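You operate a simulated robot arm through the tools that you are given. There is no shell and no other tool.

The job below is to be done with a simulated robot arm. You get a single attempt, and the scene is never put back.

Task
Wind 60 more metres on to the short blue bobbin.
Fine: on the hand winder: lay it in the cradle, shut the clamp, set firm tension and the stop slide to 60 m, then crank to the stop.
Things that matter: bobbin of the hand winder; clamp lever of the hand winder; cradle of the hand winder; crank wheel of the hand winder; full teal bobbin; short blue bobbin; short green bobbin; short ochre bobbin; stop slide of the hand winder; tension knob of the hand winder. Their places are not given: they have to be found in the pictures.

The check looks at the end state, three seconds after you hand in, the way a careful person would. Anything else that was tipped, shoved, dropped, spilled or broken makes it a failure.

Robot
A 7-joint arm with a three-finger gripper, fixed in place. Base frame: the origin is on the floor under the middle of its stand, x ahead of it, y to its left, z up; the work surface is at about z = 78.8. Readings come in cm, rad, newtons and seconds.
It reaches about 134.2 cm from its shoulder. Its first joint turns from -2.897 to 2.897 rad. Payload 2.69 kg.
The TCP is the grasp point between the finger pads, 3 cm short of the fingertips. In the tool frame z runs along the fingers and y along their closing line. The gripper opens to 12.8 cm; its body begins 11.7 cm behind the TCP.
Orientation is that of the tool frame in the base frame, as [roll, pitch, yaw] about the fixed x, y, z axes, in that order (R = Rz(yaw) Ry(pitch) Rx(roll)). With the fingers straight down and closing along the base's y, the tool's x points along the base's -x, its y along +y and its z along -z.

Tools
- The arm moves only by the tool play_rows. Its arguments are lists of equal length, an entry for each row: "xyz": the shift along the base's x, y, z in cm, a list of three; "dr": the turn, a rotation vector about the base's x, y, z in rad, a list of three. In form: {"xyz": [[x, y, z], ...], "dr": [[ax, ay, az], ...]}. A call has 1 to 20 rows; each row shifts and turns the commanded pose from where the row before left it. "fingers" is the opening, from 0 (shut) to 1 (fully open), set as the call begins (left out, the last holds). Rows are played at 5 a second. More than 5 cm and 0.15 rad between two rows, or a gripper value outside its range, and nothing of the call is played. Where a pose cannot be reached the arm comes as near as it can. A force on the tool above 90 N (or 10 N above the force at the start of the call, whichever is more), or a blocked arm, ends the call early, and 0.2 s more pass. The fingers move at their own pace (about 12.7 cm/s each) and stop on an object; they squeeze with about 24 N. The grip force told is the motor's: it shows also when the fingers shut on nothing. Time passes only in rows, and 0.2 s behind the last, so rows that do not move let the fingers close. It gives the time, the measured TCP pose, the force on the tool (base axes), the opening and the grip force at its end, in the units of the frame above (readings bear some noise), with the torque about the TCP (base axes, N m) and any sound that the robot's microphone picked up.
- Cameras (640 x 400 px; columns grow to the right, rows downward): "scene" is fixed at [3.47, -50.05, 154.78]; the picture's right is [0.59, -0.81, 0.00], its down [-0.34, -0.25, -0.91] and it looks along [0.73, 0.54, -0.42] (base axes); focal length 340 px, centre (320, 200). "wrist" rides on the gripper at [5.8, 5.4, -13.1] in the tool frame; the picture's right is [-0.68, 0.74, 0.00], its down [-0.62, -0.57, -0.55] and it looks along [-0.40, -0.37, 0.84] (tool axes); focal length 234 px, centre (320, 200).
- grab_frame(camera): a new picture of that camera. The clock stands still meanwhile.
- lift_body(by): moves the trunk up (or, below 0, down) by that many cm; the arm rides with it, the base frame stays. It gives what a move gives, with no picture.
- point_at(camera, pixels): for up to 12 pixels [column, row] of the newest picture of that camera ("zoom" is the newest enlarged one), the place [x, y, z] in the base frame of the surface seen there, good to about 0.2 cm, but the place of the scene camera against the robot may be out by one fixed shift of up to 2.5 cm in any direction. The clock stands still meanwhile.
- close_up(camera, box): a new picture of the part [left, top, right, bottom] of that camera's present view, enlarged. The clock stands still meanwhile.
- finish_job(): hands the job in; it is judged then, once.

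Unless the task says otherwise, let go and move clear before handing in.

The tools are called after ">>>" as name(argument=value, ...) on one line, values as JSON. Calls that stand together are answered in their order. play_rows: Moves the arm, as the interface text tells. Its arguments: {"type":"object","properties":{"xyz":{"type":"array","items":{"type":"array","items":{"type":"number"}}},"dr":{"type":"array","items":{"type":"array","items":{"type":"number"}}},"fingers":{"type":"number"}},"required":["xyz","dr"]} The other tools are called the same way: lift_body (by) moves the trunk up or down; grab_frame (camera) takes a picture; point_at (camera, pixels) gives the place of the surface under pixels of a picture; close_up (camera, box) takes an enlarged picture of a part of a camera's view; finish_job () hands the job in.

At the start:

```text
t: 0.0
tcp_pos: [67.35, 29.48, 116.58]
tcp_rot: [3.14, 0.0, -3.14]
contact_force: [-0.1, -0.8, 1.0]
wrist_torque: [-0.01, 0.03, 0.0]
grip_width: 12.79
grip_force: 0.1
trunk travel left (down, up): [-15.0, 20.0]
```

scene: 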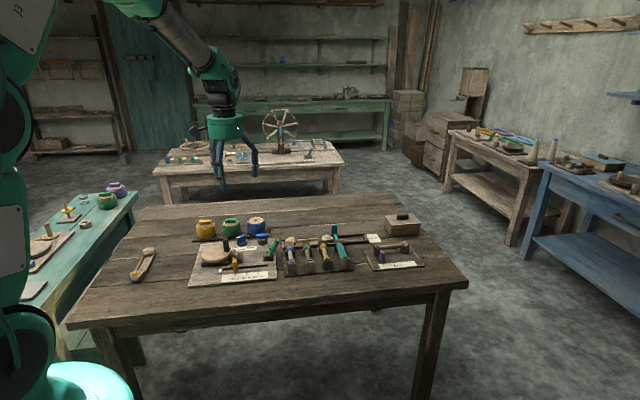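
wrist: 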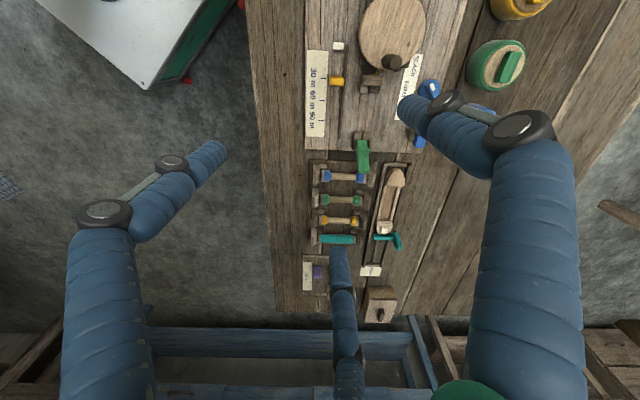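

The scene picture shows the table with the winder board around pixels (190-275, 240-290) and a rack of bobbins around (285-355, 235-275). I will take enlarged pictures before moving anything.

>>> close_up(camera="scene", box=[180, 205, 300, 295])

>>> close_up(camera="scene", box=[270, 205, 430, 295])

>>> close_up(camera="wrist", box=[280, 0, 480, 140])

>>> close_up(camera="wrist", box=[280, 130, 440, 330])

```text
4.44 times, centred on (240, 250) of scene
```

zoom: 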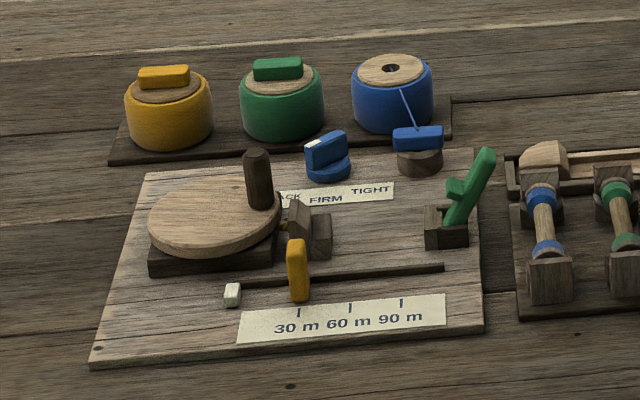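

```text
4.00 times, centred on (350, 250) of scene
```

zoom: 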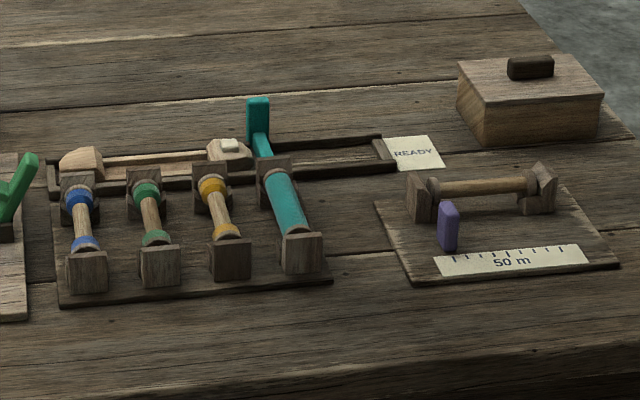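

```text
2.86 times, centred on (380, 70) of wrist
```

zoom: 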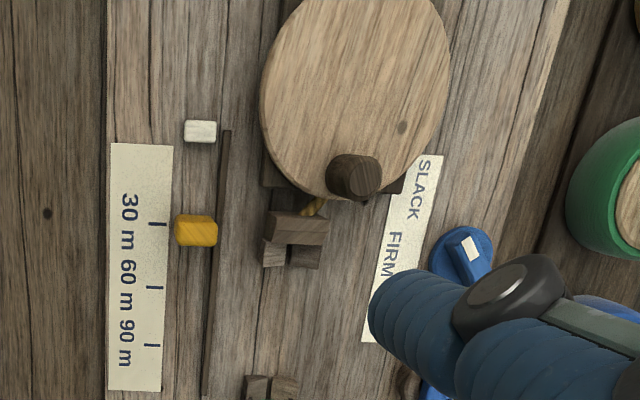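

```text
2.00 times, centred on (360, 230) of wrist
```

zoom: 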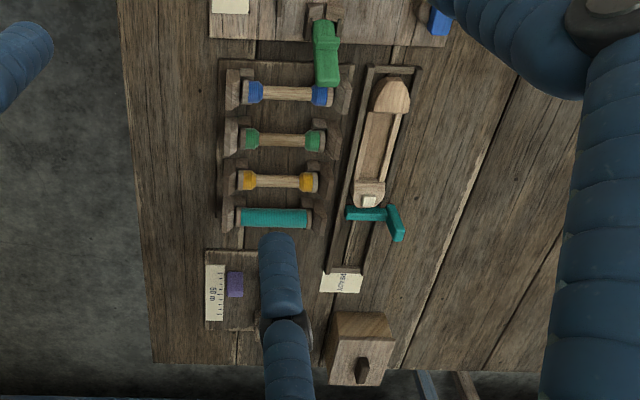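

The enlarged pictures show the winder: crank disc with an upright handle, cradle post (310, 235 in the first zoom), green clamp lever (470, 190), yellow stop slide (297, 270), blue tension knob (327, 157), scale 30/60/90. I'll get places from the wrist zoom of the rack first, where the blue bobbin lies at about (290, 94).

>>> point_at(camera="zoom", pixels=[[252, 93], [288, 94], [322, 96], [234, 88], [344, 98], [284, 139], [280, 182], [274, 218], [326, 60], [321, 18], [397, 225], [230, 150]])

>>> point_at(camera="wrist", pixels=[[337, 81], [338, 47], [391, 62], [372, 84], [395, 25], [362, 160], [362, 138], [370, 133], [318, 75], [318, 90], [318, 120], [432, 88]])

```text
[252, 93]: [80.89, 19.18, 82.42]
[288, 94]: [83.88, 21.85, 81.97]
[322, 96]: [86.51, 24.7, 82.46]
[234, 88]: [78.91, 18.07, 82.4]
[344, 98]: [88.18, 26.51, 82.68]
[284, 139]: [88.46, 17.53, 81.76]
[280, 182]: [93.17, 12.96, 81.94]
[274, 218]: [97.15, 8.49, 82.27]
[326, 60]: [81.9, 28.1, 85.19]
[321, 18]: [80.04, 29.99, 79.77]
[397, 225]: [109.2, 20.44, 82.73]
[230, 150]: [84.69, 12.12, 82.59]
```

```text
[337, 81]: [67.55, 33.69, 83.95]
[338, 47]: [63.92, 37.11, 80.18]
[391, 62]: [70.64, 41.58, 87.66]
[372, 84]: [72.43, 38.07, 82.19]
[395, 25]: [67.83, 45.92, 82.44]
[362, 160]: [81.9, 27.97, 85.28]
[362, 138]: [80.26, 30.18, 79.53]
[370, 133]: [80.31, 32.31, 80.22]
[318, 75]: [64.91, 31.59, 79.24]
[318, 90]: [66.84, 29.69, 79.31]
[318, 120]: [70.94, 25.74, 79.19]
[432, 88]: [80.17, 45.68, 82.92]
```

The wrist readings put the blue bobbin at about (83.9, 21.9, 82) with its axis along (0.71, 0.70), and the winder's clamp at about (80.3, 31). Now I read the same landmarks from the scene zooms to find the fixed camera shift.

>>> close_up(camera="scene", box=[210, 225, 290, 275])

```text
8.00 times, centred on (250, 250) of scene
```

zoom: 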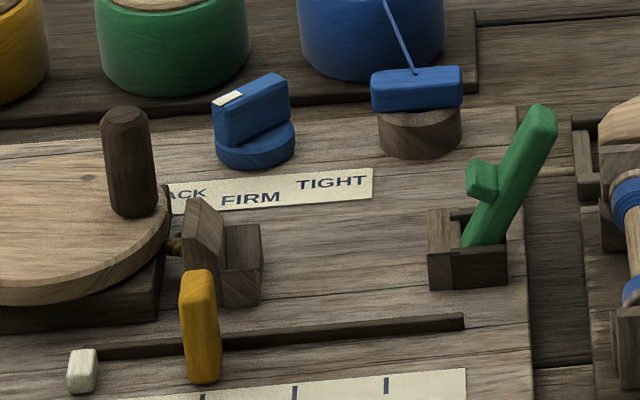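

This zoom shows the cradle blocks at (240, 262) and (465, 262), the open green lever leaning right with a presser stub at (482, 178), and the tension knob's white mark at (228, 98). I'll read places of these.

>>> point_at(camera="zoom", pixels=[[205, 225], [242, 232], [242, 280], [440, 222], [480, 270], [480, 178], [540, 115], [500, 215], [127, 112], [198, 280], [82, 355], [228, 98]])

>>> point_at(camera="scene", pixels=[[286, 252], [290, 247], [277, 240], [205, 254], [246, 285], [242, 282], [255, 281], [269, 280], [240, 226], [263, 234], [231, 218], [203, 231]])

```text
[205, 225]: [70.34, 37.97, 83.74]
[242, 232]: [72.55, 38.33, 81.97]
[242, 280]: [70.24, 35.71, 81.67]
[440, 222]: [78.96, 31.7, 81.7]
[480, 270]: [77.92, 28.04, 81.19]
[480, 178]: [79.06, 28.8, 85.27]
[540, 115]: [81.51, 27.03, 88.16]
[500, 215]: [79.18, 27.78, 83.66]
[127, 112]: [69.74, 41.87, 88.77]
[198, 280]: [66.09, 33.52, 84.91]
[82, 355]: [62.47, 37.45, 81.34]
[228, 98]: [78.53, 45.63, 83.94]
```

```text
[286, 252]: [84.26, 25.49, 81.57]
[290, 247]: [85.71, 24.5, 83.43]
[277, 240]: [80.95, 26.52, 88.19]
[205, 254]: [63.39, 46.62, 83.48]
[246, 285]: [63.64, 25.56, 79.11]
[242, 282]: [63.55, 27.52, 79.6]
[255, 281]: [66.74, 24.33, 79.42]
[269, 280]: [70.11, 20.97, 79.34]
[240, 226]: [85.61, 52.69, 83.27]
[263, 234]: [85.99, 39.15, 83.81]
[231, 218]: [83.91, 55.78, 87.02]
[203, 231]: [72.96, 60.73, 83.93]
```

Comparing landmarks, the scene readings are off by roughly (-1.4, +0.2, +1.1) from the wrist ones, so I'll trust the wrist camera. Next I turn the tool 45° about z up here in free air and watch the fingers close, to learn their geometry.

>>> play_rows(xyz=[[0, 0, 0], [0, 0, 0], [0, 0, 0], [0, 0, 0], [0, 0, 0], [0, 0, 0], [0, 0, 0], [0, 0, 0]], dr=[[0, 0, 0.1309], [0, 0, 0.1309], [0, 0, 0.1309], [0, 0, 0.1309], [0, 0, 0.1309], [0, 0, 0.1309], [0, 0, 0], [0, 0, 0]], fingers=0.3)

>>> grab_frame(camera="wrist")

```text
t: 1.8
tcp_pos: [67.31, 29.56, 116.69]
tcp_rot: [3.14, 0.001, -2.356]
contact_force: [0.6, 0.2, 0.1]
wrist_torque: [-0.05, -0.01, -0.01]
grip_width: 3.85
grip_force: 0.0
trunk travel left (down, up): [-15.0, 20.0]
```

```text
taken
```

wrist: 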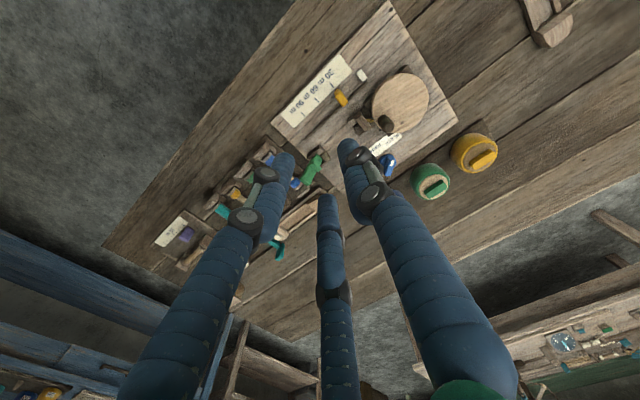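

With the opening at 3.85 cm the three fingertips appear at (285, 160), (328, 200) and (350, 150). I'll read their places to learn the finger layout in the tool frame.

>>> point_at(camera="wrist", pixels=[[285, 158], [265, 165], [295, 170], [328, 202], [320, 210], [338, 210], [348, 145], [340, 155], [365, 160], [245, 215], [330, 290], [375, 195]])

>>> close_up(camera="wrist", box=[220, 100, 420, 300])

```text
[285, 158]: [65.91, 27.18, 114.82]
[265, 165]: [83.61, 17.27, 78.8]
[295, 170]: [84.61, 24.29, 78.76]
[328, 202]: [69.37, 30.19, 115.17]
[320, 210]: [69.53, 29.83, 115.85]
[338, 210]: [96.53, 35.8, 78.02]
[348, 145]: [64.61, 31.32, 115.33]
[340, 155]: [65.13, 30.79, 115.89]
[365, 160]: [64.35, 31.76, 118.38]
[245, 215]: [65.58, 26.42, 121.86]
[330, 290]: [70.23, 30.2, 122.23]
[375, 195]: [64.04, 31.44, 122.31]
```

```text
2.00 times, centred on (320, 200) of wrist
```

zoom: 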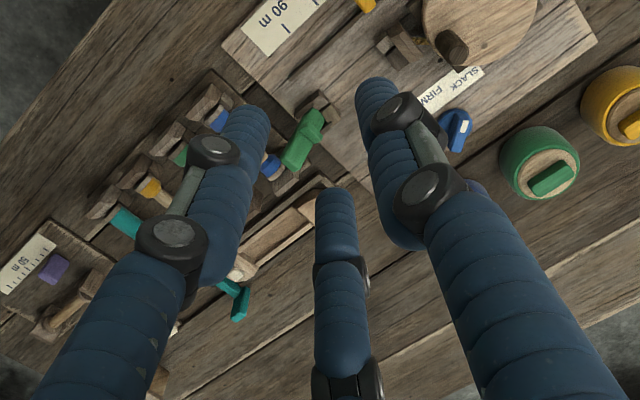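

The fingers are laid out as a thumb on tool +y and two fingers on tool -y spread about ±2 cm along tool x, each about 2 cm thick. Next I open fully and go down over the rack's blue bobbin for a close look.

>>> play_rows(xyz=[[3, -1.5, -2], [3, -1.5, -2], [3, -1.5, -3], [3, -1.5, -3], [3, -1, -3], [0, 0, 0]], dr=[[0, 0, 0], [0, 0, 0], [0, 0, 0], [0, 0, 0], [0, 0, 0], [0, 0, 0]], fingers=1.0)

>>> grab_frame(camera="wrist")

```text
t: 3.2
tcp_pos: [82.39, 22.55, 103.52]
tcp_rot: [-3.14, 0.003, -2.357]
contact_force: [0.3, 0.3, -0.6]
wrist_torque: [0.05, 0.08, 0.0]
grip_width: 12.79
grip_force: 0.0
trunk travel left (down, up): [-15.0, 20.0]
```

```text
taken
```

wrist: 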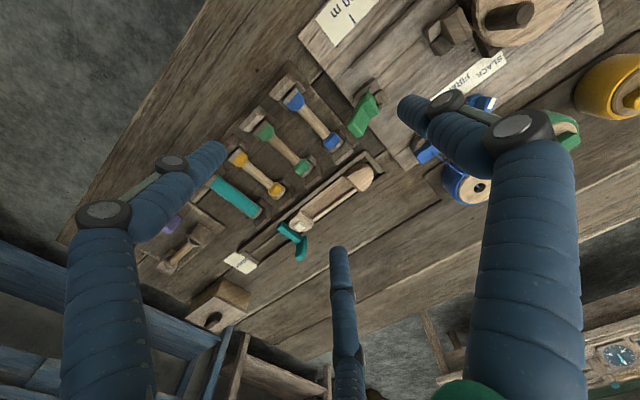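

>>> close_up(camera="wrist", box=[230, 60, 400, 190])

>>> close_up(camera="wrist", box=[260, 70, 360, 170])

```text
3.08 times, centred on (315, 125) of wrist
```

zoom: 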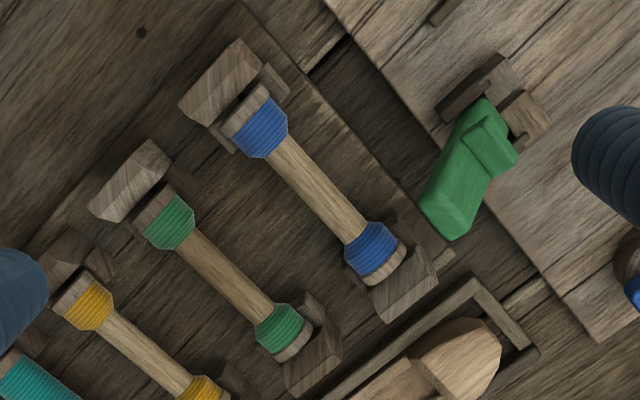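

```text
4.00 times, centred on (310, 120) of wrist
```

zoom: 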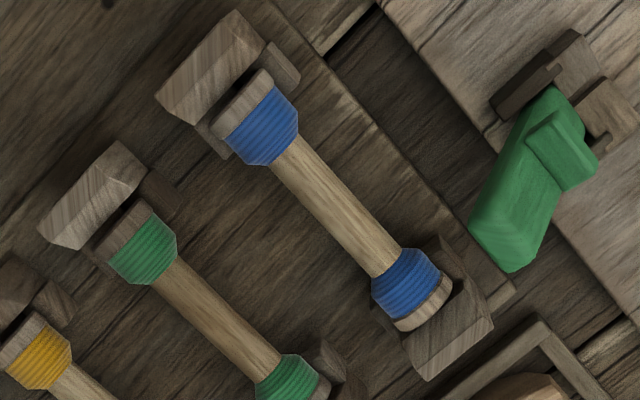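

The zoom shows the blue bobbin lying in V blocks: near end disc at (243, 105), far end disc at (425, 305), core from (300, 165) to (385, 265). I'll read these points precisely.

>>> point_at(camera="zoom", pixels=[[243, 102], [262, 124], [338, 207], [300, 165], [380, 258], [405, 280], [428, 308], [212, 60], [450, 335], [260, 250], [390, 190], [282, 62]])

>>> point_at(camera="wrist", pixels=[[364, 128], [358, 105], [345, 120], [376, 100], [398, 106], [388, 96], [447, 37], [507, 15], [368, 118], [395, 100], [403, 85], [386, 125]])

```text
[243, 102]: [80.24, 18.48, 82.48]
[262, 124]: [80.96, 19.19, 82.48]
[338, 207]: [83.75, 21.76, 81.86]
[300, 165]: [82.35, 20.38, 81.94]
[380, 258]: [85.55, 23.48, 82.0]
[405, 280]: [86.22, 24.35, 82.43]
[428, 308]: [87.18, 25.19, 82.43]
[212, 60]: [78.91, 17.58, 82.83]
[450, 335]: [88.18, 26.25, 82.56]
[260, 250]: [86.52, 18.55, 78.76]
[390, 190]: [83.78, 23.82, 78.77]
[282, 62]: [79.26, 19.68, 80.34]
```

```text
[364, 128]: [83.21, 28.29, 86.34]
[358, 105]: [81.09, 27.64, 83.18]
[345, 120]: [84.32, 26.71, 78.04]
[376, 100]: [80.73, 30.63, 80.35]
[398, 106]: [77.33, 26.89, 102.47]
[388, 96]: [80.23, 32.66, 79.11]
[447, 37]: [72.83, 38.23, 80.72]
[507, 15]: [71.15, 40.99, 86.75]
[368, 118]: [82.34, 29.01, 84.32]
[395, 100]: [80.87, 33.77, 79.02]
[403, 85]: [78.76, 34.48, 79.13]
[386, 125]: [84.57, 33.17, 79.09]
```

The bobbin's ends are at (80.2, 18.5) and (87.2, 25.2), axis z about 81.1, lying at 44° to base x; rack board top is 78.8. Now I go over to the winder for an equally close look at the cradle, lever, knob and slide.

>>> play_rows(xyz=[[-3.7, 2.1, 0], [-3.7, 2.1, 0], [-3.7, 2.1, 0], [-3.7, 2.1, 0], [-3.7, 2.1, 0], [-3.7, 2.1, -1], [0, 0, 0]], dr=[[0, 0, 0], [0, 0, 0], [0, 0, 0], [0, 0, 0], [0, 0, 0], [0, 0, 0], [0, 0, 0]])

>>> grab_frame(camera="wrist")

>>> close_up(camera="wrist", box=[200, 80, 420, 240])

```text
t: 4.8
tcp_pos: [60.32, 35.16, 102.66]
tcp_rot: [-3.141, 0.001, -2.356]
contact_force: [-0.3, 0.8, -0.2]
wrist_torque: [0.0, -0.07, 0.0]
grip_width: 12.8
grip_force: 0.0
trunk travel left (down, up): [-15.0, 20.0]
```

```text
taken
```

wrist: 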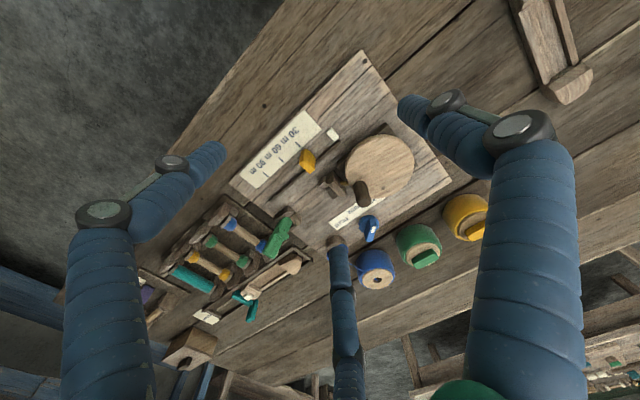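

```text
2.50 times, centred on (310, 160) of wrist
```

zoom: 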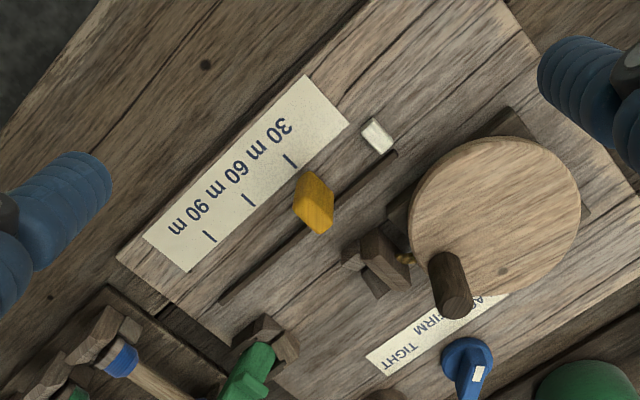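

I see the scale ticks 30/60/90 at zoom (290,160), (250,200), (208,237), the yellow slide at (313,202), the white traveller at (377,135) and the crank disc centred near (495,215). I'll read the places of these.

>>> point_at(camera="zoom", pixels=[[289, 159], [249, 199], [208, 237], [310, 185], [320, 215], [377, 132], [222, 302], [394, 154], [383, 248], [354, 252], [374, 282], [402, 257]])

>>> point_at(camera="zoom", pixels=[[265, 328], [288, 345], [245, 375], [262, 360], [458, 300], [440, 260], [416, 230], [580, 215], [505, 140], [503, 270], [465, 345], [478, 375]])

>>> close_up(camera="wrist", box=[260, 150, 400, 250])

```text
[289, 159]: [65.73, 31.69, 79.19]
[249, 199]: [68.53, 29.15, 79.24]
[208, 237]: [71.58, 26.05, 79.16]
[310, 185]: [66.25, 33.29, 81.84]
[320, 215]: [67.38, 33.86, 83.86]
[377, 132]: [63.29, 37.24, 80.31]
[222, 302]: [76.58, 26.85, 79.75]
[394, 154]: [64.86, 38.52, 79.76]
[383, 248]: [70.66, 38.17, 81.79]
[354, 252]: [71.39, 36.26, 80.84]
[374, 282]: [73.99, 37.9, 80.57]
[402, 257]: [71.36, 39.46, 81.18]
```

```text
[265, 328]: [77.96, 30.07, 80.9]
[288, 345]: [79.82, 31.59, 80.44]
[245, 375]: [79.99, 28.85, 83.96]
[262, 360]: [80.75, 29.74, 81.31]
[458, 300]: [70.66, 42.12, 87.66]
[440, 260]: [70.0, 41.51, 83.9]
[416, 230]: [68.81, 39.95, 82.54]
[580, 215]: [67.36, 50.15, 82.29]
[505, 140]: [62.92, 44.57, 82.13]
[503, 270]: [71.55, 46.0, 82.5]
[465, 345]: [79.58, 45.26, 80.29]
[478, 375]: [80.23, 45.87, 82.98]
```

```text
4.00 times, centred on (330, 200) of wrist
```

zoom: 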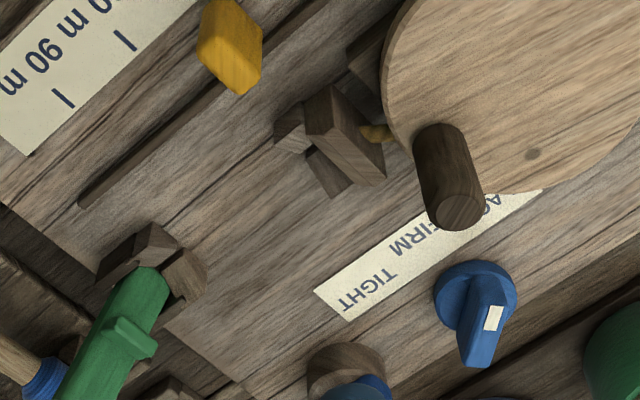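

In board coordinates the ticks lie at u≈24.0, 28.1, 32.2 and the slide sits at about u≈23.8 (30 m), so it must move about 4.2 cm; the traveller starts at u≈18.5. Next I move to look closely at the tension knob and its label.

>>> play_rows(xyz=[[3, 3, 0], [3, 3, -1.5], [3, 3, -1.5], [0, 1, -1.5], [0, 0, 0]], dr=[[0, 0, 0], [0, 0, 0], [0, 0, 0], [0, 0, 0], [0, 0, 0]])

>>> grab_frame(camera="wrist")

>>> close_up(camera="wrist", box=[250, 100, 410, 220])

```text
t: 6.0
tcp_pos: [69.3, 45.14, 98.09]
tcp_rot: [-3.142, 0.0, -2.358]
contact_force: [0.4, 0.0, 0.0]
wrist_torque: [-0.01, 0.0, 0.0]
grip_width: 12.81
grip_force: 0.1
trunk travel left (down, up): [-15.0, 20.0]
```

```text
taken
```

wrist: 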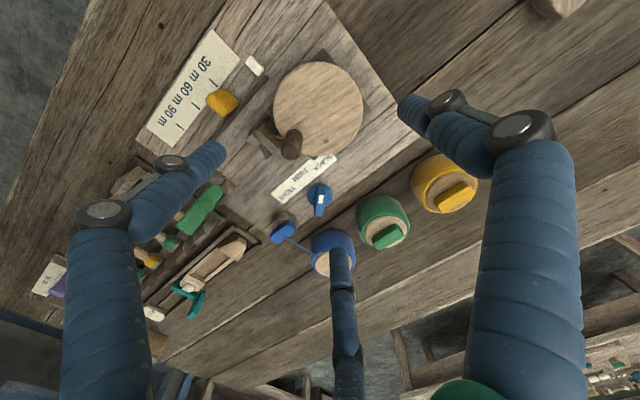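

```text
3.33 times, centred on (330, 160) of wrist
```

zoom: 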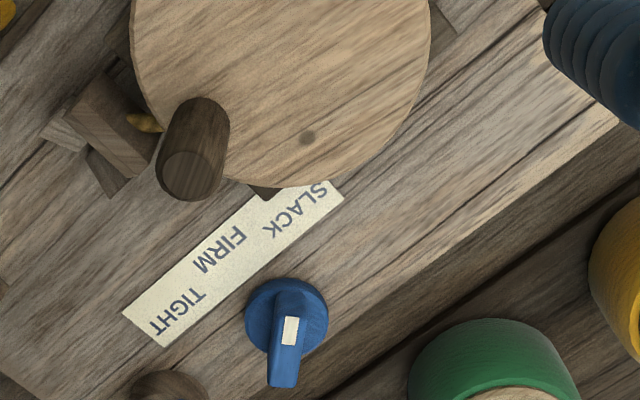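

The white mark on the knob sits at the upper end of its bar (zoom (290,330)), pointing at SLACK (300,210); FIRM (222,248) is 45° counter-clockwise from it and TIGHT 90°. I'll read the positions of knob, label, guide, spools and crank.

>>> point_at(camera="zoom", pixels=[[290, 325], [283, 350], [285, 382], [285, 290], [252, 320], [325, 320], [300, 210], [222, 248], [182, 312], [190, 175], [310, 137], [305, 185]])

>>> point_at(camera="wrist", pixels=[[283, 225], [280, 238], [330, 240], [330, 262], [380, 215], [388, 238], [318, 62], [362, 105], [275, 100], [318, 155], [319, 112], [291, 143]])

>>> close_up(camera="wrist", box=[290, 170, 350, 230])

```text
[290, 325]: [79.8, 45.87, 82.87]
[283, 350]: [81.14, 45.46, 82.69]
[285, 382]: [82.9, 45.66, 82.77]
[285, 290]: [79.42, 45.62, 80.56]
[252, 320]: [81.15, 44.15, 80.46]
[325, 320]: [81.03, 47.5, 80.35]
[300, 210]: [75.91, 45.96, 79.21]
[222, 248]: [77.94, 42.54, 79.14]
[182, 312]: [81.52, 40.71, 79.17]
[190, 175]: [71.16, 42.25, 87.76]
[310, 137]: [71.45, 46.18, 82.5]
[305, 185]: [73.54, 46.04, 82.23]
```

```text
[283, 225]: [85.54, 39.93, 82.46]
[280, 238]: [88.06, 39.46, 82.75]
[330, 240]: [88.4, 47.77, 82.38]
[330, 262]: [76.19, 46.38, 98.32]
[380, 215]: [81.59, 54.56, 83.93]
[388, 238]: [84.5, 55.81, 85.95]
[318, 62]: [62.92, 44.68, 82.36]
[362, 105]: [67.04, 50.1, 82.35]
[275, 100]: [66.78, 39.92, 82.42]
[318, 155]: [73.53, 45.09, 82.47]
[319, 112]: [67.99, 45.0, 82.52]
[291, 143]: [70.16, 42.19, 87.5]
```

```text
6.67 times, centred on (320, 200) of wrist
```

zoom: 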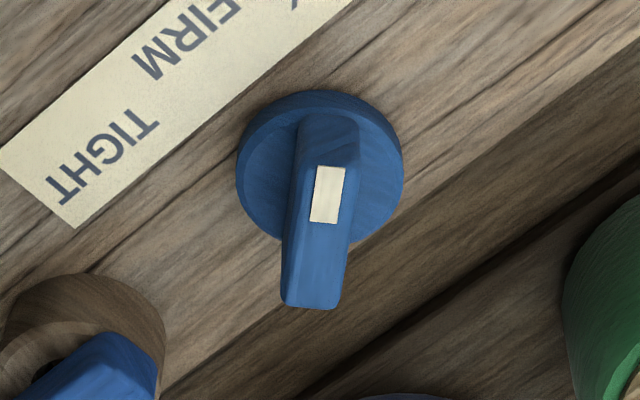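

Knob bar is centred at about (81.1, 45.7) with its top at z 82.8, pointing at about 177°, and FIRM lies at 225°; the crank disc centre is about (68.1, 45.0), handle at (71.0, 42.2) topping at z 87.7. Now I go above the blue bobbin with the fingers narrowed to about 4 cm.

>>> play_rows(xyz=[[2.42, -3.89, 1], [2.42, -3.89, 0], [2.42, -3.89, 0], [2.42, -3.89, 0], [2.42, -3.89, -1], [2.4, -3.89, -3], [0, 0, -2], [0, 0, 0]], dr=[[0, 0, 0], [0, 0, 0], [0, 0, 0], [0, 0, 0], [0, 0, 0], [0, 0, 0], [0, 0, 0], [0, 0, 0]], fingers=0.33)

>>> grab_frame(camera="wrist")

>>> close_up(camera="wrist", box=[240, 80, 400, 220])

>>> grab_frame(camera="scene")

```text
refused: row 6 steps farther than a row can; nothing moved
```

```text
taken
```

wrist: 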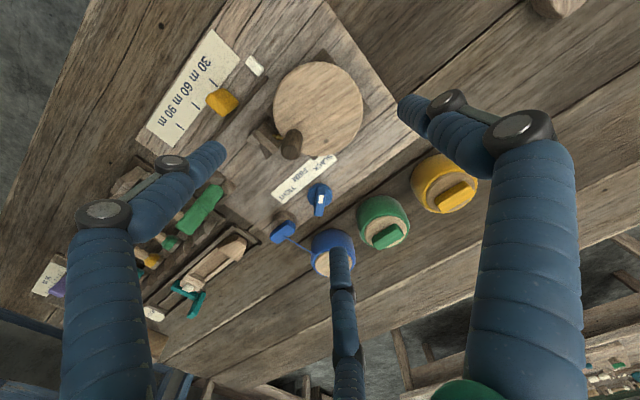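

```text
2.86 times, centred on (320, 150) of wrist
```

zoom: 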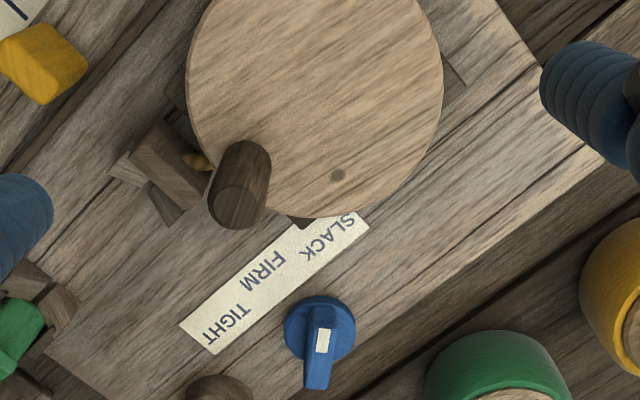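

```text
taken
```

scene: 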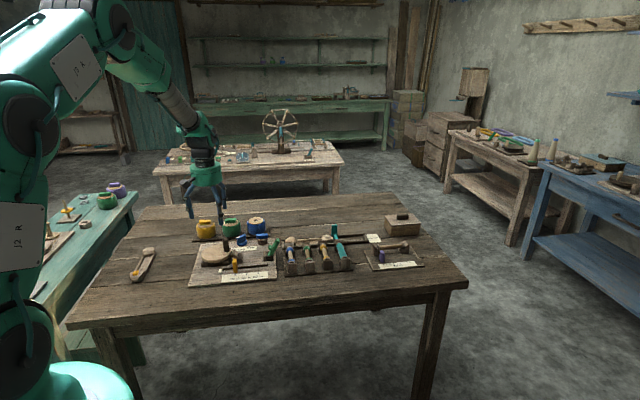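

The call was refused because one row was longer than 5 cm; nothing moved and the pictures show the same scene. I'll replay the move with shorter rows.

>>> play_rows(xyz=[[2.42, -3.89, 1], [2.42, -3.89, 0], [2.42, -3.89, 0], [2.42, -3.89, 0], [2.42, -3.89, 0], [2.4, -3.89, -1], [0, 0, -4], [0, 0, -2], [0, 0, 0]], dr=[[0, 0, 0], [0, 0, 0], [0, 0, 0], [0, 0, 0], [0, 0, 0], [0, 0, 0], [0, 0, 0], [0, 0, 0], [0, 0, 0]], fingers=0.33)

>>> grab_frame(camera="wrist")

>>> close_up(camera="wrist", box=[240, 80, 400, 220])

>>> grab_frame(camera="scene")

```text
t: 8.0
tcp_pos: [83.76, 21.73, 92.15]
tcp_rot: [-3.142, 0.0, -2.355]
contact_force: [0.2, 0.0, -0.5]
wrist_torque: [-0.02, 0.02, -0.01]
grip_width: 4.2
grip_force: 0.0
trunk travel left (down, up): [-15.0, 20.0]
```

```text
taken
```

wrist: 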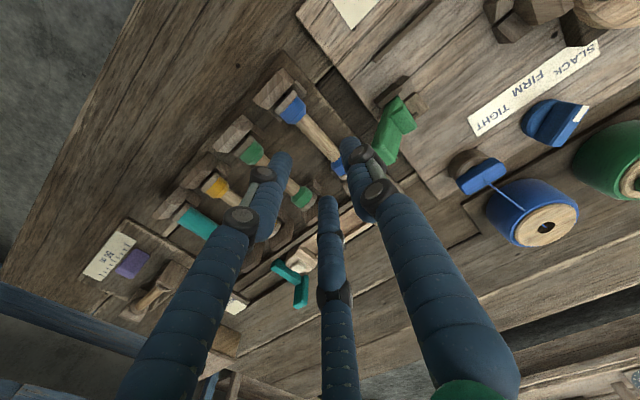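

```text
2.86 times, centred on (320, 150) of wrist
```

zoom: 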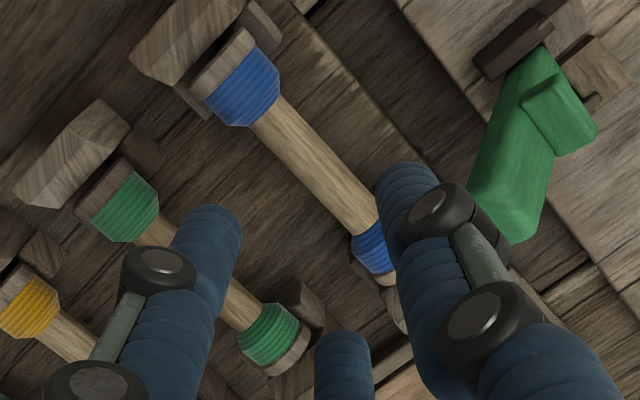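

```text
taken
```

scene: 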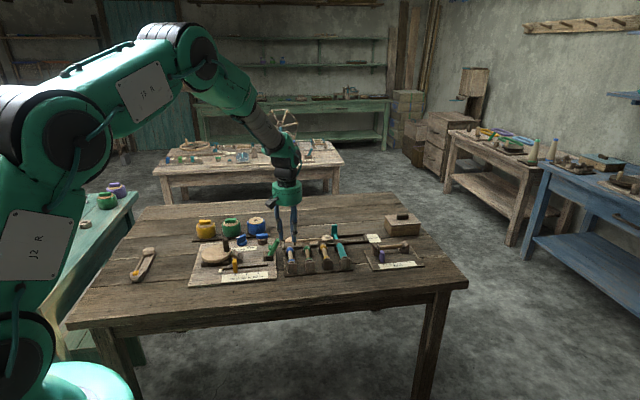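

The wrist view confirms the TCP is over the bobbin's core (projected point (320,137) lies on the core). Before descending I check the clearance between the thumb knuckle and the green lever, whose near edge shows at zoom (480,190).

>>> point_at(camera="zoom", pixels=[[480, 185], [500, 215], [520, 235], [545, 190], [540, 80], [580, 140], [440, 215], [485, 320], [405, 170], [330, 340], [205, 215], [300, 150]])

>>> close_up(camera="scene", box=[250, 190, 350, 290])

```text
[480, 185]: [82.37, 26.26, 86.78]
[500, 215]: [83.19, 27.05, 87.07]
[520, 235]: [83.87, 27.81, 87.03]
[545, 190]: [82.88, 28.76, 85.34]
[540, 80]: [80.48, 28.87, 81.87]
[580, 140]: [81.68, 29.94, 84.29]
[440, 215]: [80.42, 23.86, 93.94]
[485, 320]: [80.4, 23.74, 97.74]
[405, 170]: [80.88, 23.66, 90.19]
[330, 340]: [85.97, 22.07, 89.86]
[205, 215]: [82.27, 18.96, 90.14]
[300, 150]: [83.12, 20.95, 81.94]
```

```text
4.00 times, centred on (300, 240) of scene
```

zoom: 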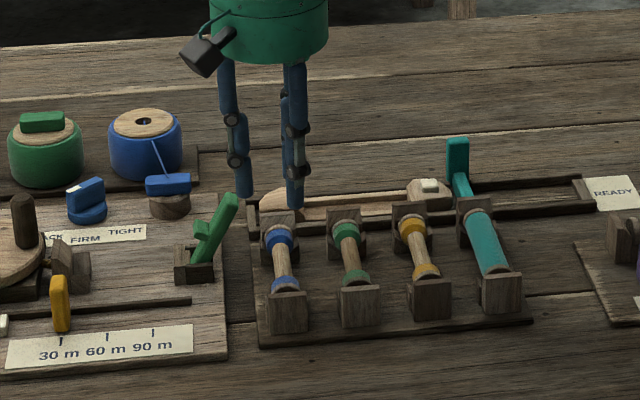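

Thumb outer face is at v≈73.7–75.7 and the lever's near edge at v≈76.8, so about 1 cm of clearance. I descend to z≈82.4 with the opening at about 3.8 cm.

>>> play_rows(xyz=[[0, 0, -3], [0, 0, -3], [0, 0, -2], [0, 0, -1], [0, 0, -0.7], [0, 0, 0]], dr=[[0, 0, 0], [0, 0, 0], [0, 0, 0], [0, 0, 0], [0, 0, 0], [0, 0, 0]], fingers=0.3)

>>> close_up(camera="wrist", box=[220, 80, 420, 240])

>>> close_up(camera="scene", box=[250, 200, 350, 280])

```text
t: 9.4
tcp_pos: [83.09, 21.7, 81.94]
tcp_rot: [3.134, -0.009, -2.356]
contact_force: [-4.2, 2.7, 2.9]
wrist_torque: [0.31, 0.05, 0.24]
grip_width: 3.9
grip_force: 14.5
trunk travel left (down, up): [-15.0, 20.0]
```

```text
2.50 times, centred on (320, 160) of wrist
```

zoom: 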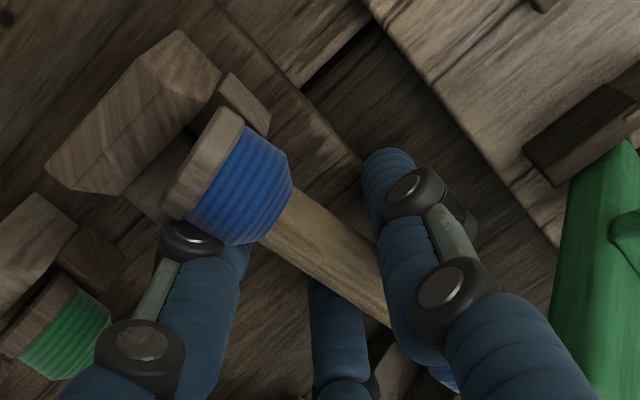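

```text
5.00 times, centred on (300, 240) of scene
```

zoom: 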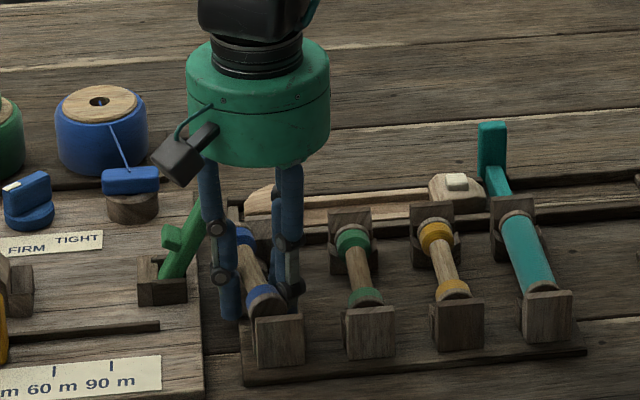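

The descent ended at (83.1, 21.7, 81.9) with grip force 14.5 and a small side force, so a finger (at zoom (200, 240)) is touching the bobbin's near cone. I'll check where the bobbin and fingers are before going on.

>>> point_at(camera="zoom", pixels=[[245, 240], [270, 255], [260, 300], [285, 300], [235, 270], [260, 350]])

>>> close_up(camera="wrist", box=[240, 100, 380, 220])

>>> point_at(camera="zoom", pixels=[[210, 130], [250, 190], [200, 240], [330, 270], [350, 290], [390, 160], [330, 310], [160, 90]])

```text
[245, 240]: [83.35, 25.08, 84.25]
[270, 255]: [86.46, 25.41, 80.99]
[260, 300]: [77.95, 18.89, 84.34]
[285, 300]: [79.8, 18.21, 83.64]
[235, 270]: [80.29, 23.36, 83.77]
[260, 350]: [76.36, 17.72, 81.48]
```

```text
3.33 times, centred on (310, 160) of wrist
```

zoom: 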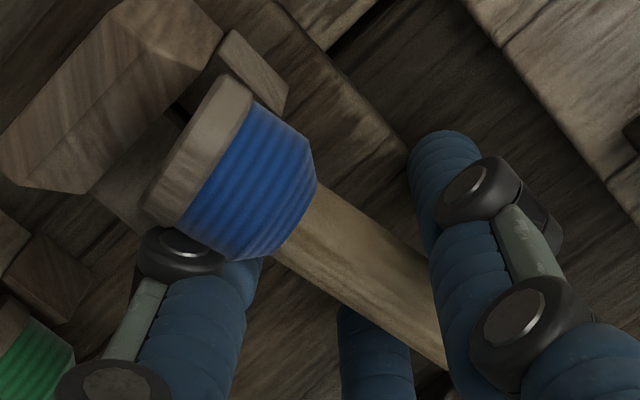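

```text
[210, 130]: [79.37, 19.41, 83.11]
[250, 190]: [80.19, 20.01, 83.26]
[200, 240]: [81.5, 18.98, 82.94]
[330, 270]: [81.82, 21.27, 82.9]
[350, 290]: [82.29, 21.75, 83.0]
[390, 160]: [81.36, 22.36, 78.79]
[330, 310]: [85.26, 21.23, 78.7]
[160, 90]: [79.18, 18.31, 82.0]
```

The near end of the bobbin has been pushed about 1.2 cm toward the winder and lifted slightly by the finger at (200,240); the two-finger side reaches further in than I assumed. I'll open a little so the bobbin settles back in its V blocks, and shift the tool slightly away before checking again.

>>> play_rows(xyz=[[0, 0, 0], [0.2, -0.2, 0], [0.2, -0.2, 0], [0, 0, 0]], dr=[[0, 0, 0], [0, 0, 0], [0, 0, 0], [0, 0, 0]], fingers=0.42)

>>> close_up(camera="wrist", box=[220, 80, 420, 240])

>>> point_at(camera="zoom", pixels=[[215, 150], [250, 185], [320, 250], [345, 270], [390, 170], [240, 250], [330, 310], [380, 215]])

```text
t: 10.4
tcp_pos: [84.07, 21.32, 82.35]
tcp_rot: [-3.141, -0.001, -2.357]
contact_force: [-3.8, 6.3, 0.5]
wrist_torque: [0.09, 0.16, 0.07]
grip_width: 5.9
grip_force: 3.0
trunk travel left (down, up): [-15.0, 20.0]
```

```text
2.50 times, centred on (320, 160) of wrist
```

zoom: 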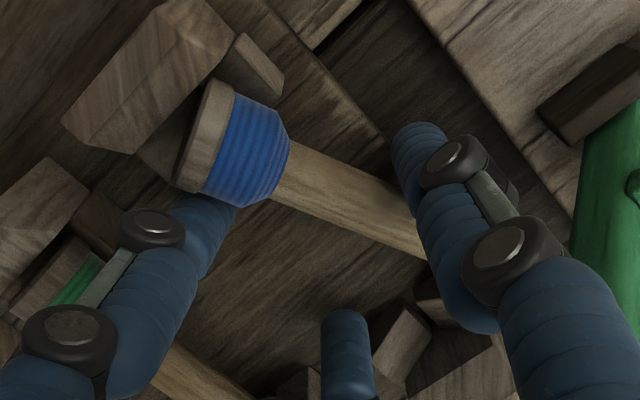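

```text
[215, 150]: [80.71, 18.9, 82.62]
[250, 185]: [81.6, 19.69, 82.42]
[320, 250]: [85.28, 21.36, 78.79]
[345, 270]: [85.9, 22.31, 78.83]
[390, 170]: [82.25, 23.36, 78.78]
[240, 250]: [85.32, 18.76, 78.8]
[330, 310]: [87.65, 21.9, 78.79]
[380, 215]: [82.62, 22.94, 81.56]
```

The bobbin now lies skewed: near end still by its V block at (80.7, 18.9), but the core runs toward (82.6, 22.9), so the far end has come out toward the lever. I'll look from both cameras before touching it again.

>>> grab_frame(camera="wrist")

>>> close_up(camera="scene", box=[260, 220, 330, 280])

```text
taken
```

wrist: 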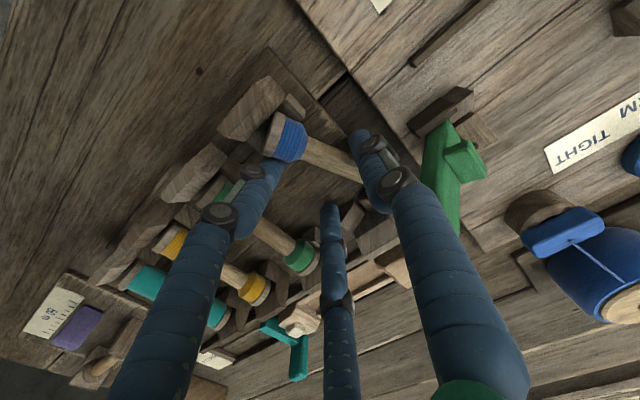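

```text
6.67 times, centred on (295, 250) of scene
```

zoom: 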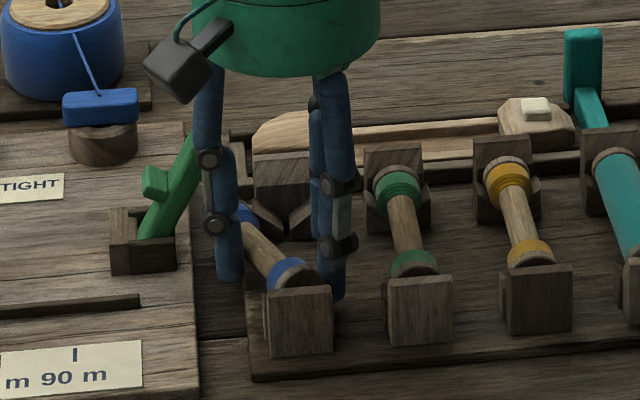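

The bobbin's near end is still in its V block and its far end rests on the rack board just left of the far V block, with its axis at about 65°. I'll read the fingertip places in this wrist picture to plan a grip aligned with it.

>>> point_at(camera="wrist", pixels=[[356, 132], [352, 145], [362, 160], [372, 190], [274, 170], [268, 185], [328, 208], [334, 215], [330, 225], [345, 160], [300, 125], [275, 130]])

>>> close_up(camera="wrist", box=[290, 110, 390, 210])

```text
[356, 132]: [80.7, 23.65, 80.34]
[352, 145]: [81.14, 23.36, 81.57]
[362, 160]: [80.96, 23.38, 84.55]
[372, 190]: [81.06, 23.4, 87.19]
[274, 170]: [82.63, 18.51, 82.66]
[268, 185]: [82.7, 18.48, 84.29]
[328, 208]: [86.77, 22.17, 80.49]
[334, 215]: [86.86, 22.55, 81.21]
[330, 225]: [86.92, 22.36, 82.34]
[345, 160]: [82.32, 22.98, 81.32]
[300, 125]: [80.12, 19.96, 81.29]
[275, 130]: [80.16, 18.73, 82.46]
```

```text
4.00 times, centred on (340, 160) of wrist
```

zoom: 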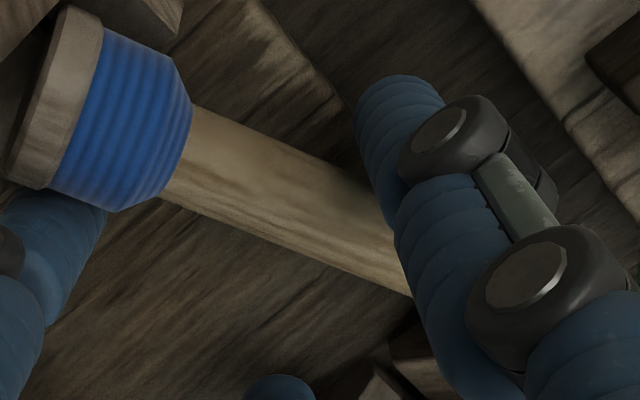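

Measured in the tool frame, the gap between the fingertips is centred about 0.8 cm toward the thumb from the TCP, which explains the push. I'll ease off the bobbin, lift straight up and get a clean view before regripping.

>>> play_rows(xyz=[[-0.25, 0.25, 0], [0, 0, 0.5], [0, 0, 1.5], [0, 0, 3], [0, 0, 4], [0, 0, 4], [0, 0, 0]], dr=[[0, 0, 0], [0, 0, 0], [0, 0, 0], [0, 0, 0], [0, 0, 0], [0, 0, 0], [0, 0, 0]], fingers=0.45)

>>> grab_frame(camera="wrist")

>>> close_up(camera="scene", box=[260, 220, 330, 280])

```text
t: 12.0
tcp_pos: [83.8, 21.56, 95.4]
tcp_rot: [-3.141, 0.001, -2.356]
contact_force: [-0.7, -0.7, 0.8]
wrist_torque: [0.02, -0.04, -0.03]
grip_width: 5.76
grip_force: 0.0
trunk travel left (down, up): [-15.0, 20.0]
```

```text
taken
```

wrist: 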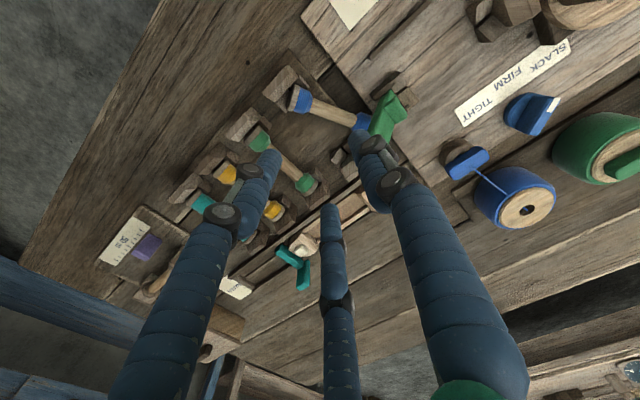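

```text
6.67 times, centred on (295, 250) of scene
```

zoom: 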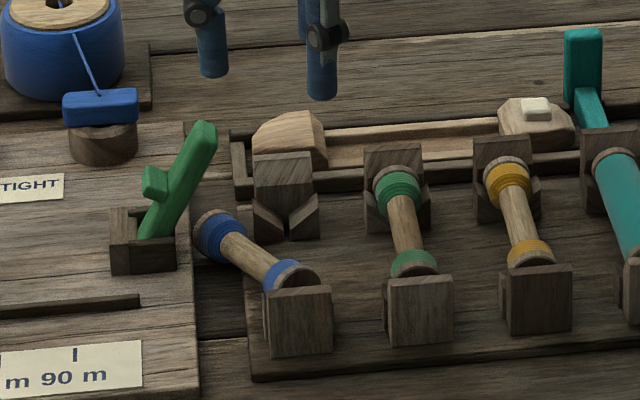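

The lifted view shows the bobbin with its near end in the V block and its far end lying beside the winder board, just right of the lever block (scene zoom (210,230)). I'll enlarge and read its ends.

>>> close_up(camera="wrist", box=[270, 70, 410, 170])

```text
4.00 times, centred on (340, 120) of wrist
```

zoom: 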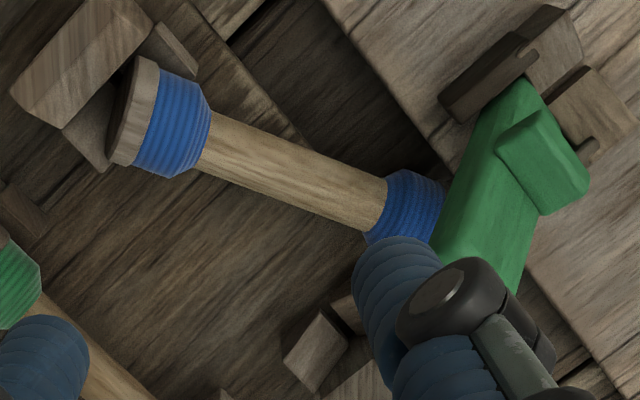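

>>> point_at(camera="zoom", pixels=[[142, 95], [175, 115], [230, 150], [290, 175], [350, 198], [405, 205], [425, 195], [395, 225], [310, 350], [180, 40], [250, 80], [450, 190]])

>>> close_up(camera="scene", box=[270, 235, 310, 270])

```text
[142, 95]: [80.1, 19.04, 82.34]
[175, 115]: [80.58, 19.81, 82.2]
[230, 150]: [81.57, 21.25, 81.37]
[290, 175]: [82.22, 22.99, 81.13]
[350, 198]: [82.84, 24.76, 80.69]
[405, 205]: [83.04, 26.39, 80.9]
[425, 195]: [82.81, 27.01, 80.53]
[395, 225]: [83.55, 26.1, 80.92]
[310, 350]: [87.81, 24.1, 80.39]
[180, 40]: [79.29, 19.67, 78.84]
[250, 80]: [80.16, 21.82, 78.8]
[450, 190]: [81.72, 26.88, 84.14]
```

```text
11.43 times, centred on (290, 252) of scene
```

zoom: 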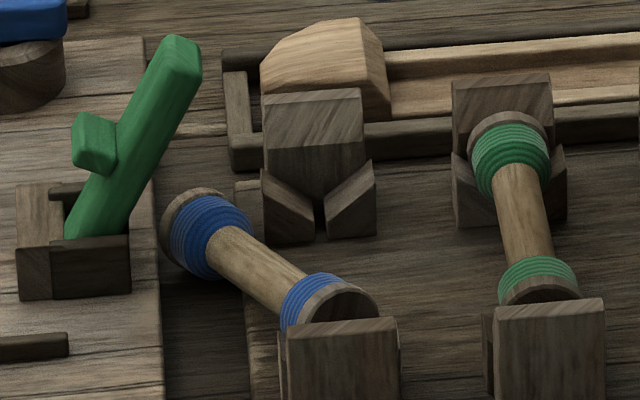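

The bobbin now rests stably: near end in the V block, far end on the table in the gap, axis at 70° and sloping about 10°, core middle at (82.4, 22.95, 80.4). I'll turn the tool 25° to match it, offset for the finger gap, and look before descending.

>>> play_rows(xyz=[[-0.3, 0, 0], [-0.3, 0, 0], [-0.3, -0.03, 0], [-0.27, -0.02, -2], [0, 0, -3], [0, 0, 0]], dr=[[0, 0, 0.109], [0, 0, 0.109], [0, 0, 0.109], [0, 0, 0.109], [0, 0, 0], [0, 0, 0]], fingers=0.46)

>>> grab_frame(camera="wrist")

>>> close_up(camera="wrist", box=[240, 80, 400, 200])

```text
t: 13.4
tcp_pos: [82.6, 21.53, 90.4]
tcp_rot: [3.141, 0.0, -1.919]
contact_force: [-0.2, 0.0, -0.7]
wrist_torque: [0.0, 0.06, -0.02]
grip_width: 5.92
grip_force: 0.0
trunk travel left (down, up): [-15.0, 20.0]
```

```text
taken
```

wrist: 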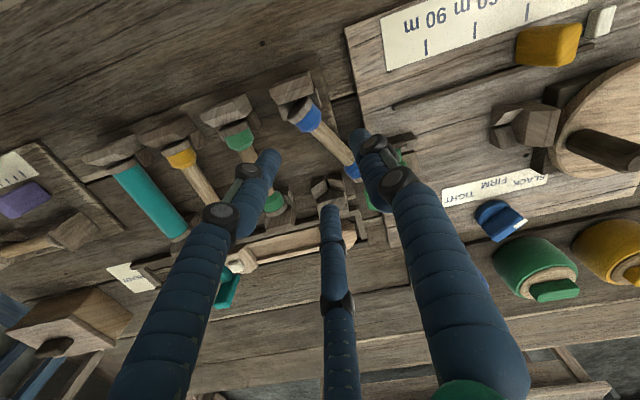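

```text
3.33 times, centred on (320, 140) of wrist
```

zoom: 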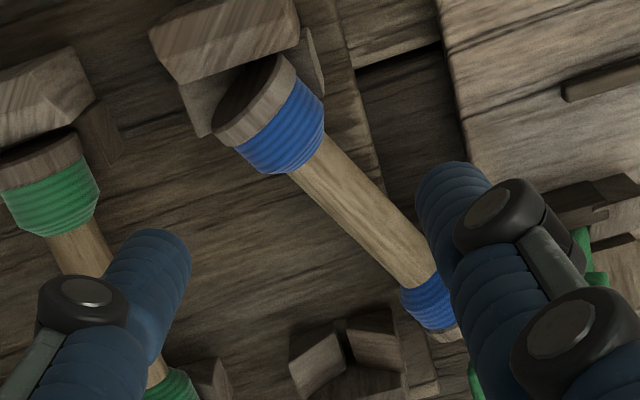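

The picture shows the bobbin core running between thumb (zoom (450,190)) and the finger at (150,250). I'll read tips and core points to verify the lateral margins before going down.

>>> point_at(camera="zoom", pixels=[[150, 245], [170, 260], [450, 180], [440, 200], [430, 200], [265, 115], [305, 165], [360, 225], [410, 275], [345, 330]])

>>> point_at(camera="wrist", pixels=[[328, 210], [335, 218], [325, 220], [327, 190]])

```text
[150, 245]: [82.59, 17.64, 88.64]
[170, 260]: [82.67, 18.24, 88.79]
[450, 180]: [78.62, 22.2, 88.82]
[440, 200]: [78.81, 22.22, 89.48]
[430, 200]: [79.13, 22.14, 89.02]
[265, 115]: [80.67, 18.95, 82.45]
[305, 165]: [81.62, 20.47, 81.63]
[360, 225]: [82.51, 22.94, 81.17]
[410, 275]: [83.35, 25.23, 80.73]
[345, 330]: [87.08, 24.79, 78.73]
```

```text
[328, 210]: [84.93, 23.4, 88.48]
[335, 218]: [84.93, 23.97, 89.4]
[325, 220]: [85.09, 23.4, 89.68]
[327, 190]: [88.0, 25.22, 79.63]
```

Bobbin axis sits at tool y≈+0.57, fingers' inner faces at about -1.1 and +2.8; I shift 0.28 cm to centre it and descend to z≈82.4, stopping to check.

>>> play_rows(xyz=[[0.26, -0.1, -2], [0, 0, -2], [0, 0, -1.5], [0, 0, -1.2], [0, 0, -0.8], [0, 0, -0.5], [0, 0, 0]], dr=[[0, 0, 0], [0, 0, 0], [0, 0, 0], [0, 0, 0], [0, 0, 0], [0, 0, 0], [0, 0, 0]])

>>> close_up(camera="wrist", box=[230, 80, 410, 220])

>>> close_up(camera="scene", box=[260, 230, 320, 280])

```text
t: 15.0
tcp_pos: [82.88, 21.34, 82.33]
tcp_rot: [-3.141, -0.001, -1.917]
contact_force: [0.1, -1.0, 0.0]
wrist_torque: [-0.02, 0.01, 0.01]
grip_width: 5.88
grip_force: 0.1
trunk travel left (down, up): [-15.0, 20.0]
```

```text
2.86 times, centred on (320, 150) of wrist
```

zoom: 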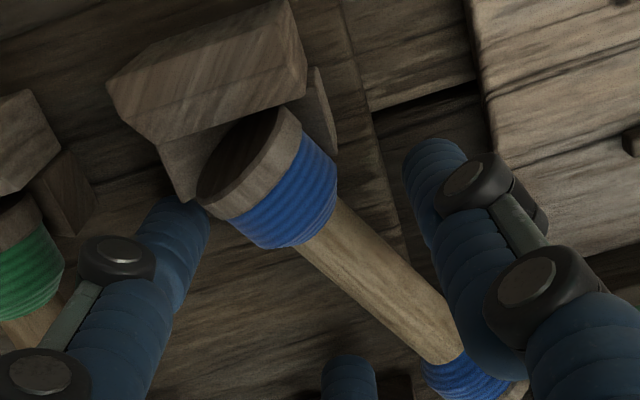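

```text
8.00 times, centred on (290, 255) of scene
```

zoom: 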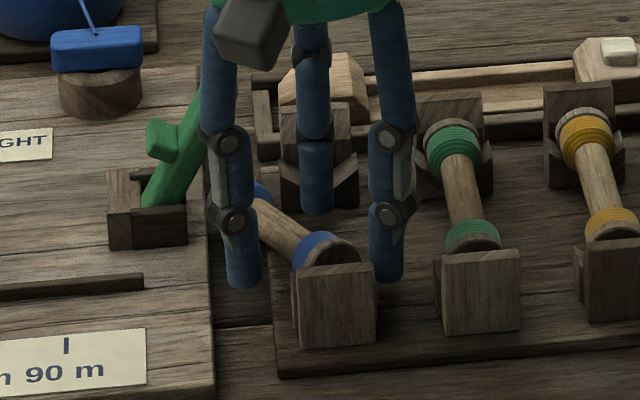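

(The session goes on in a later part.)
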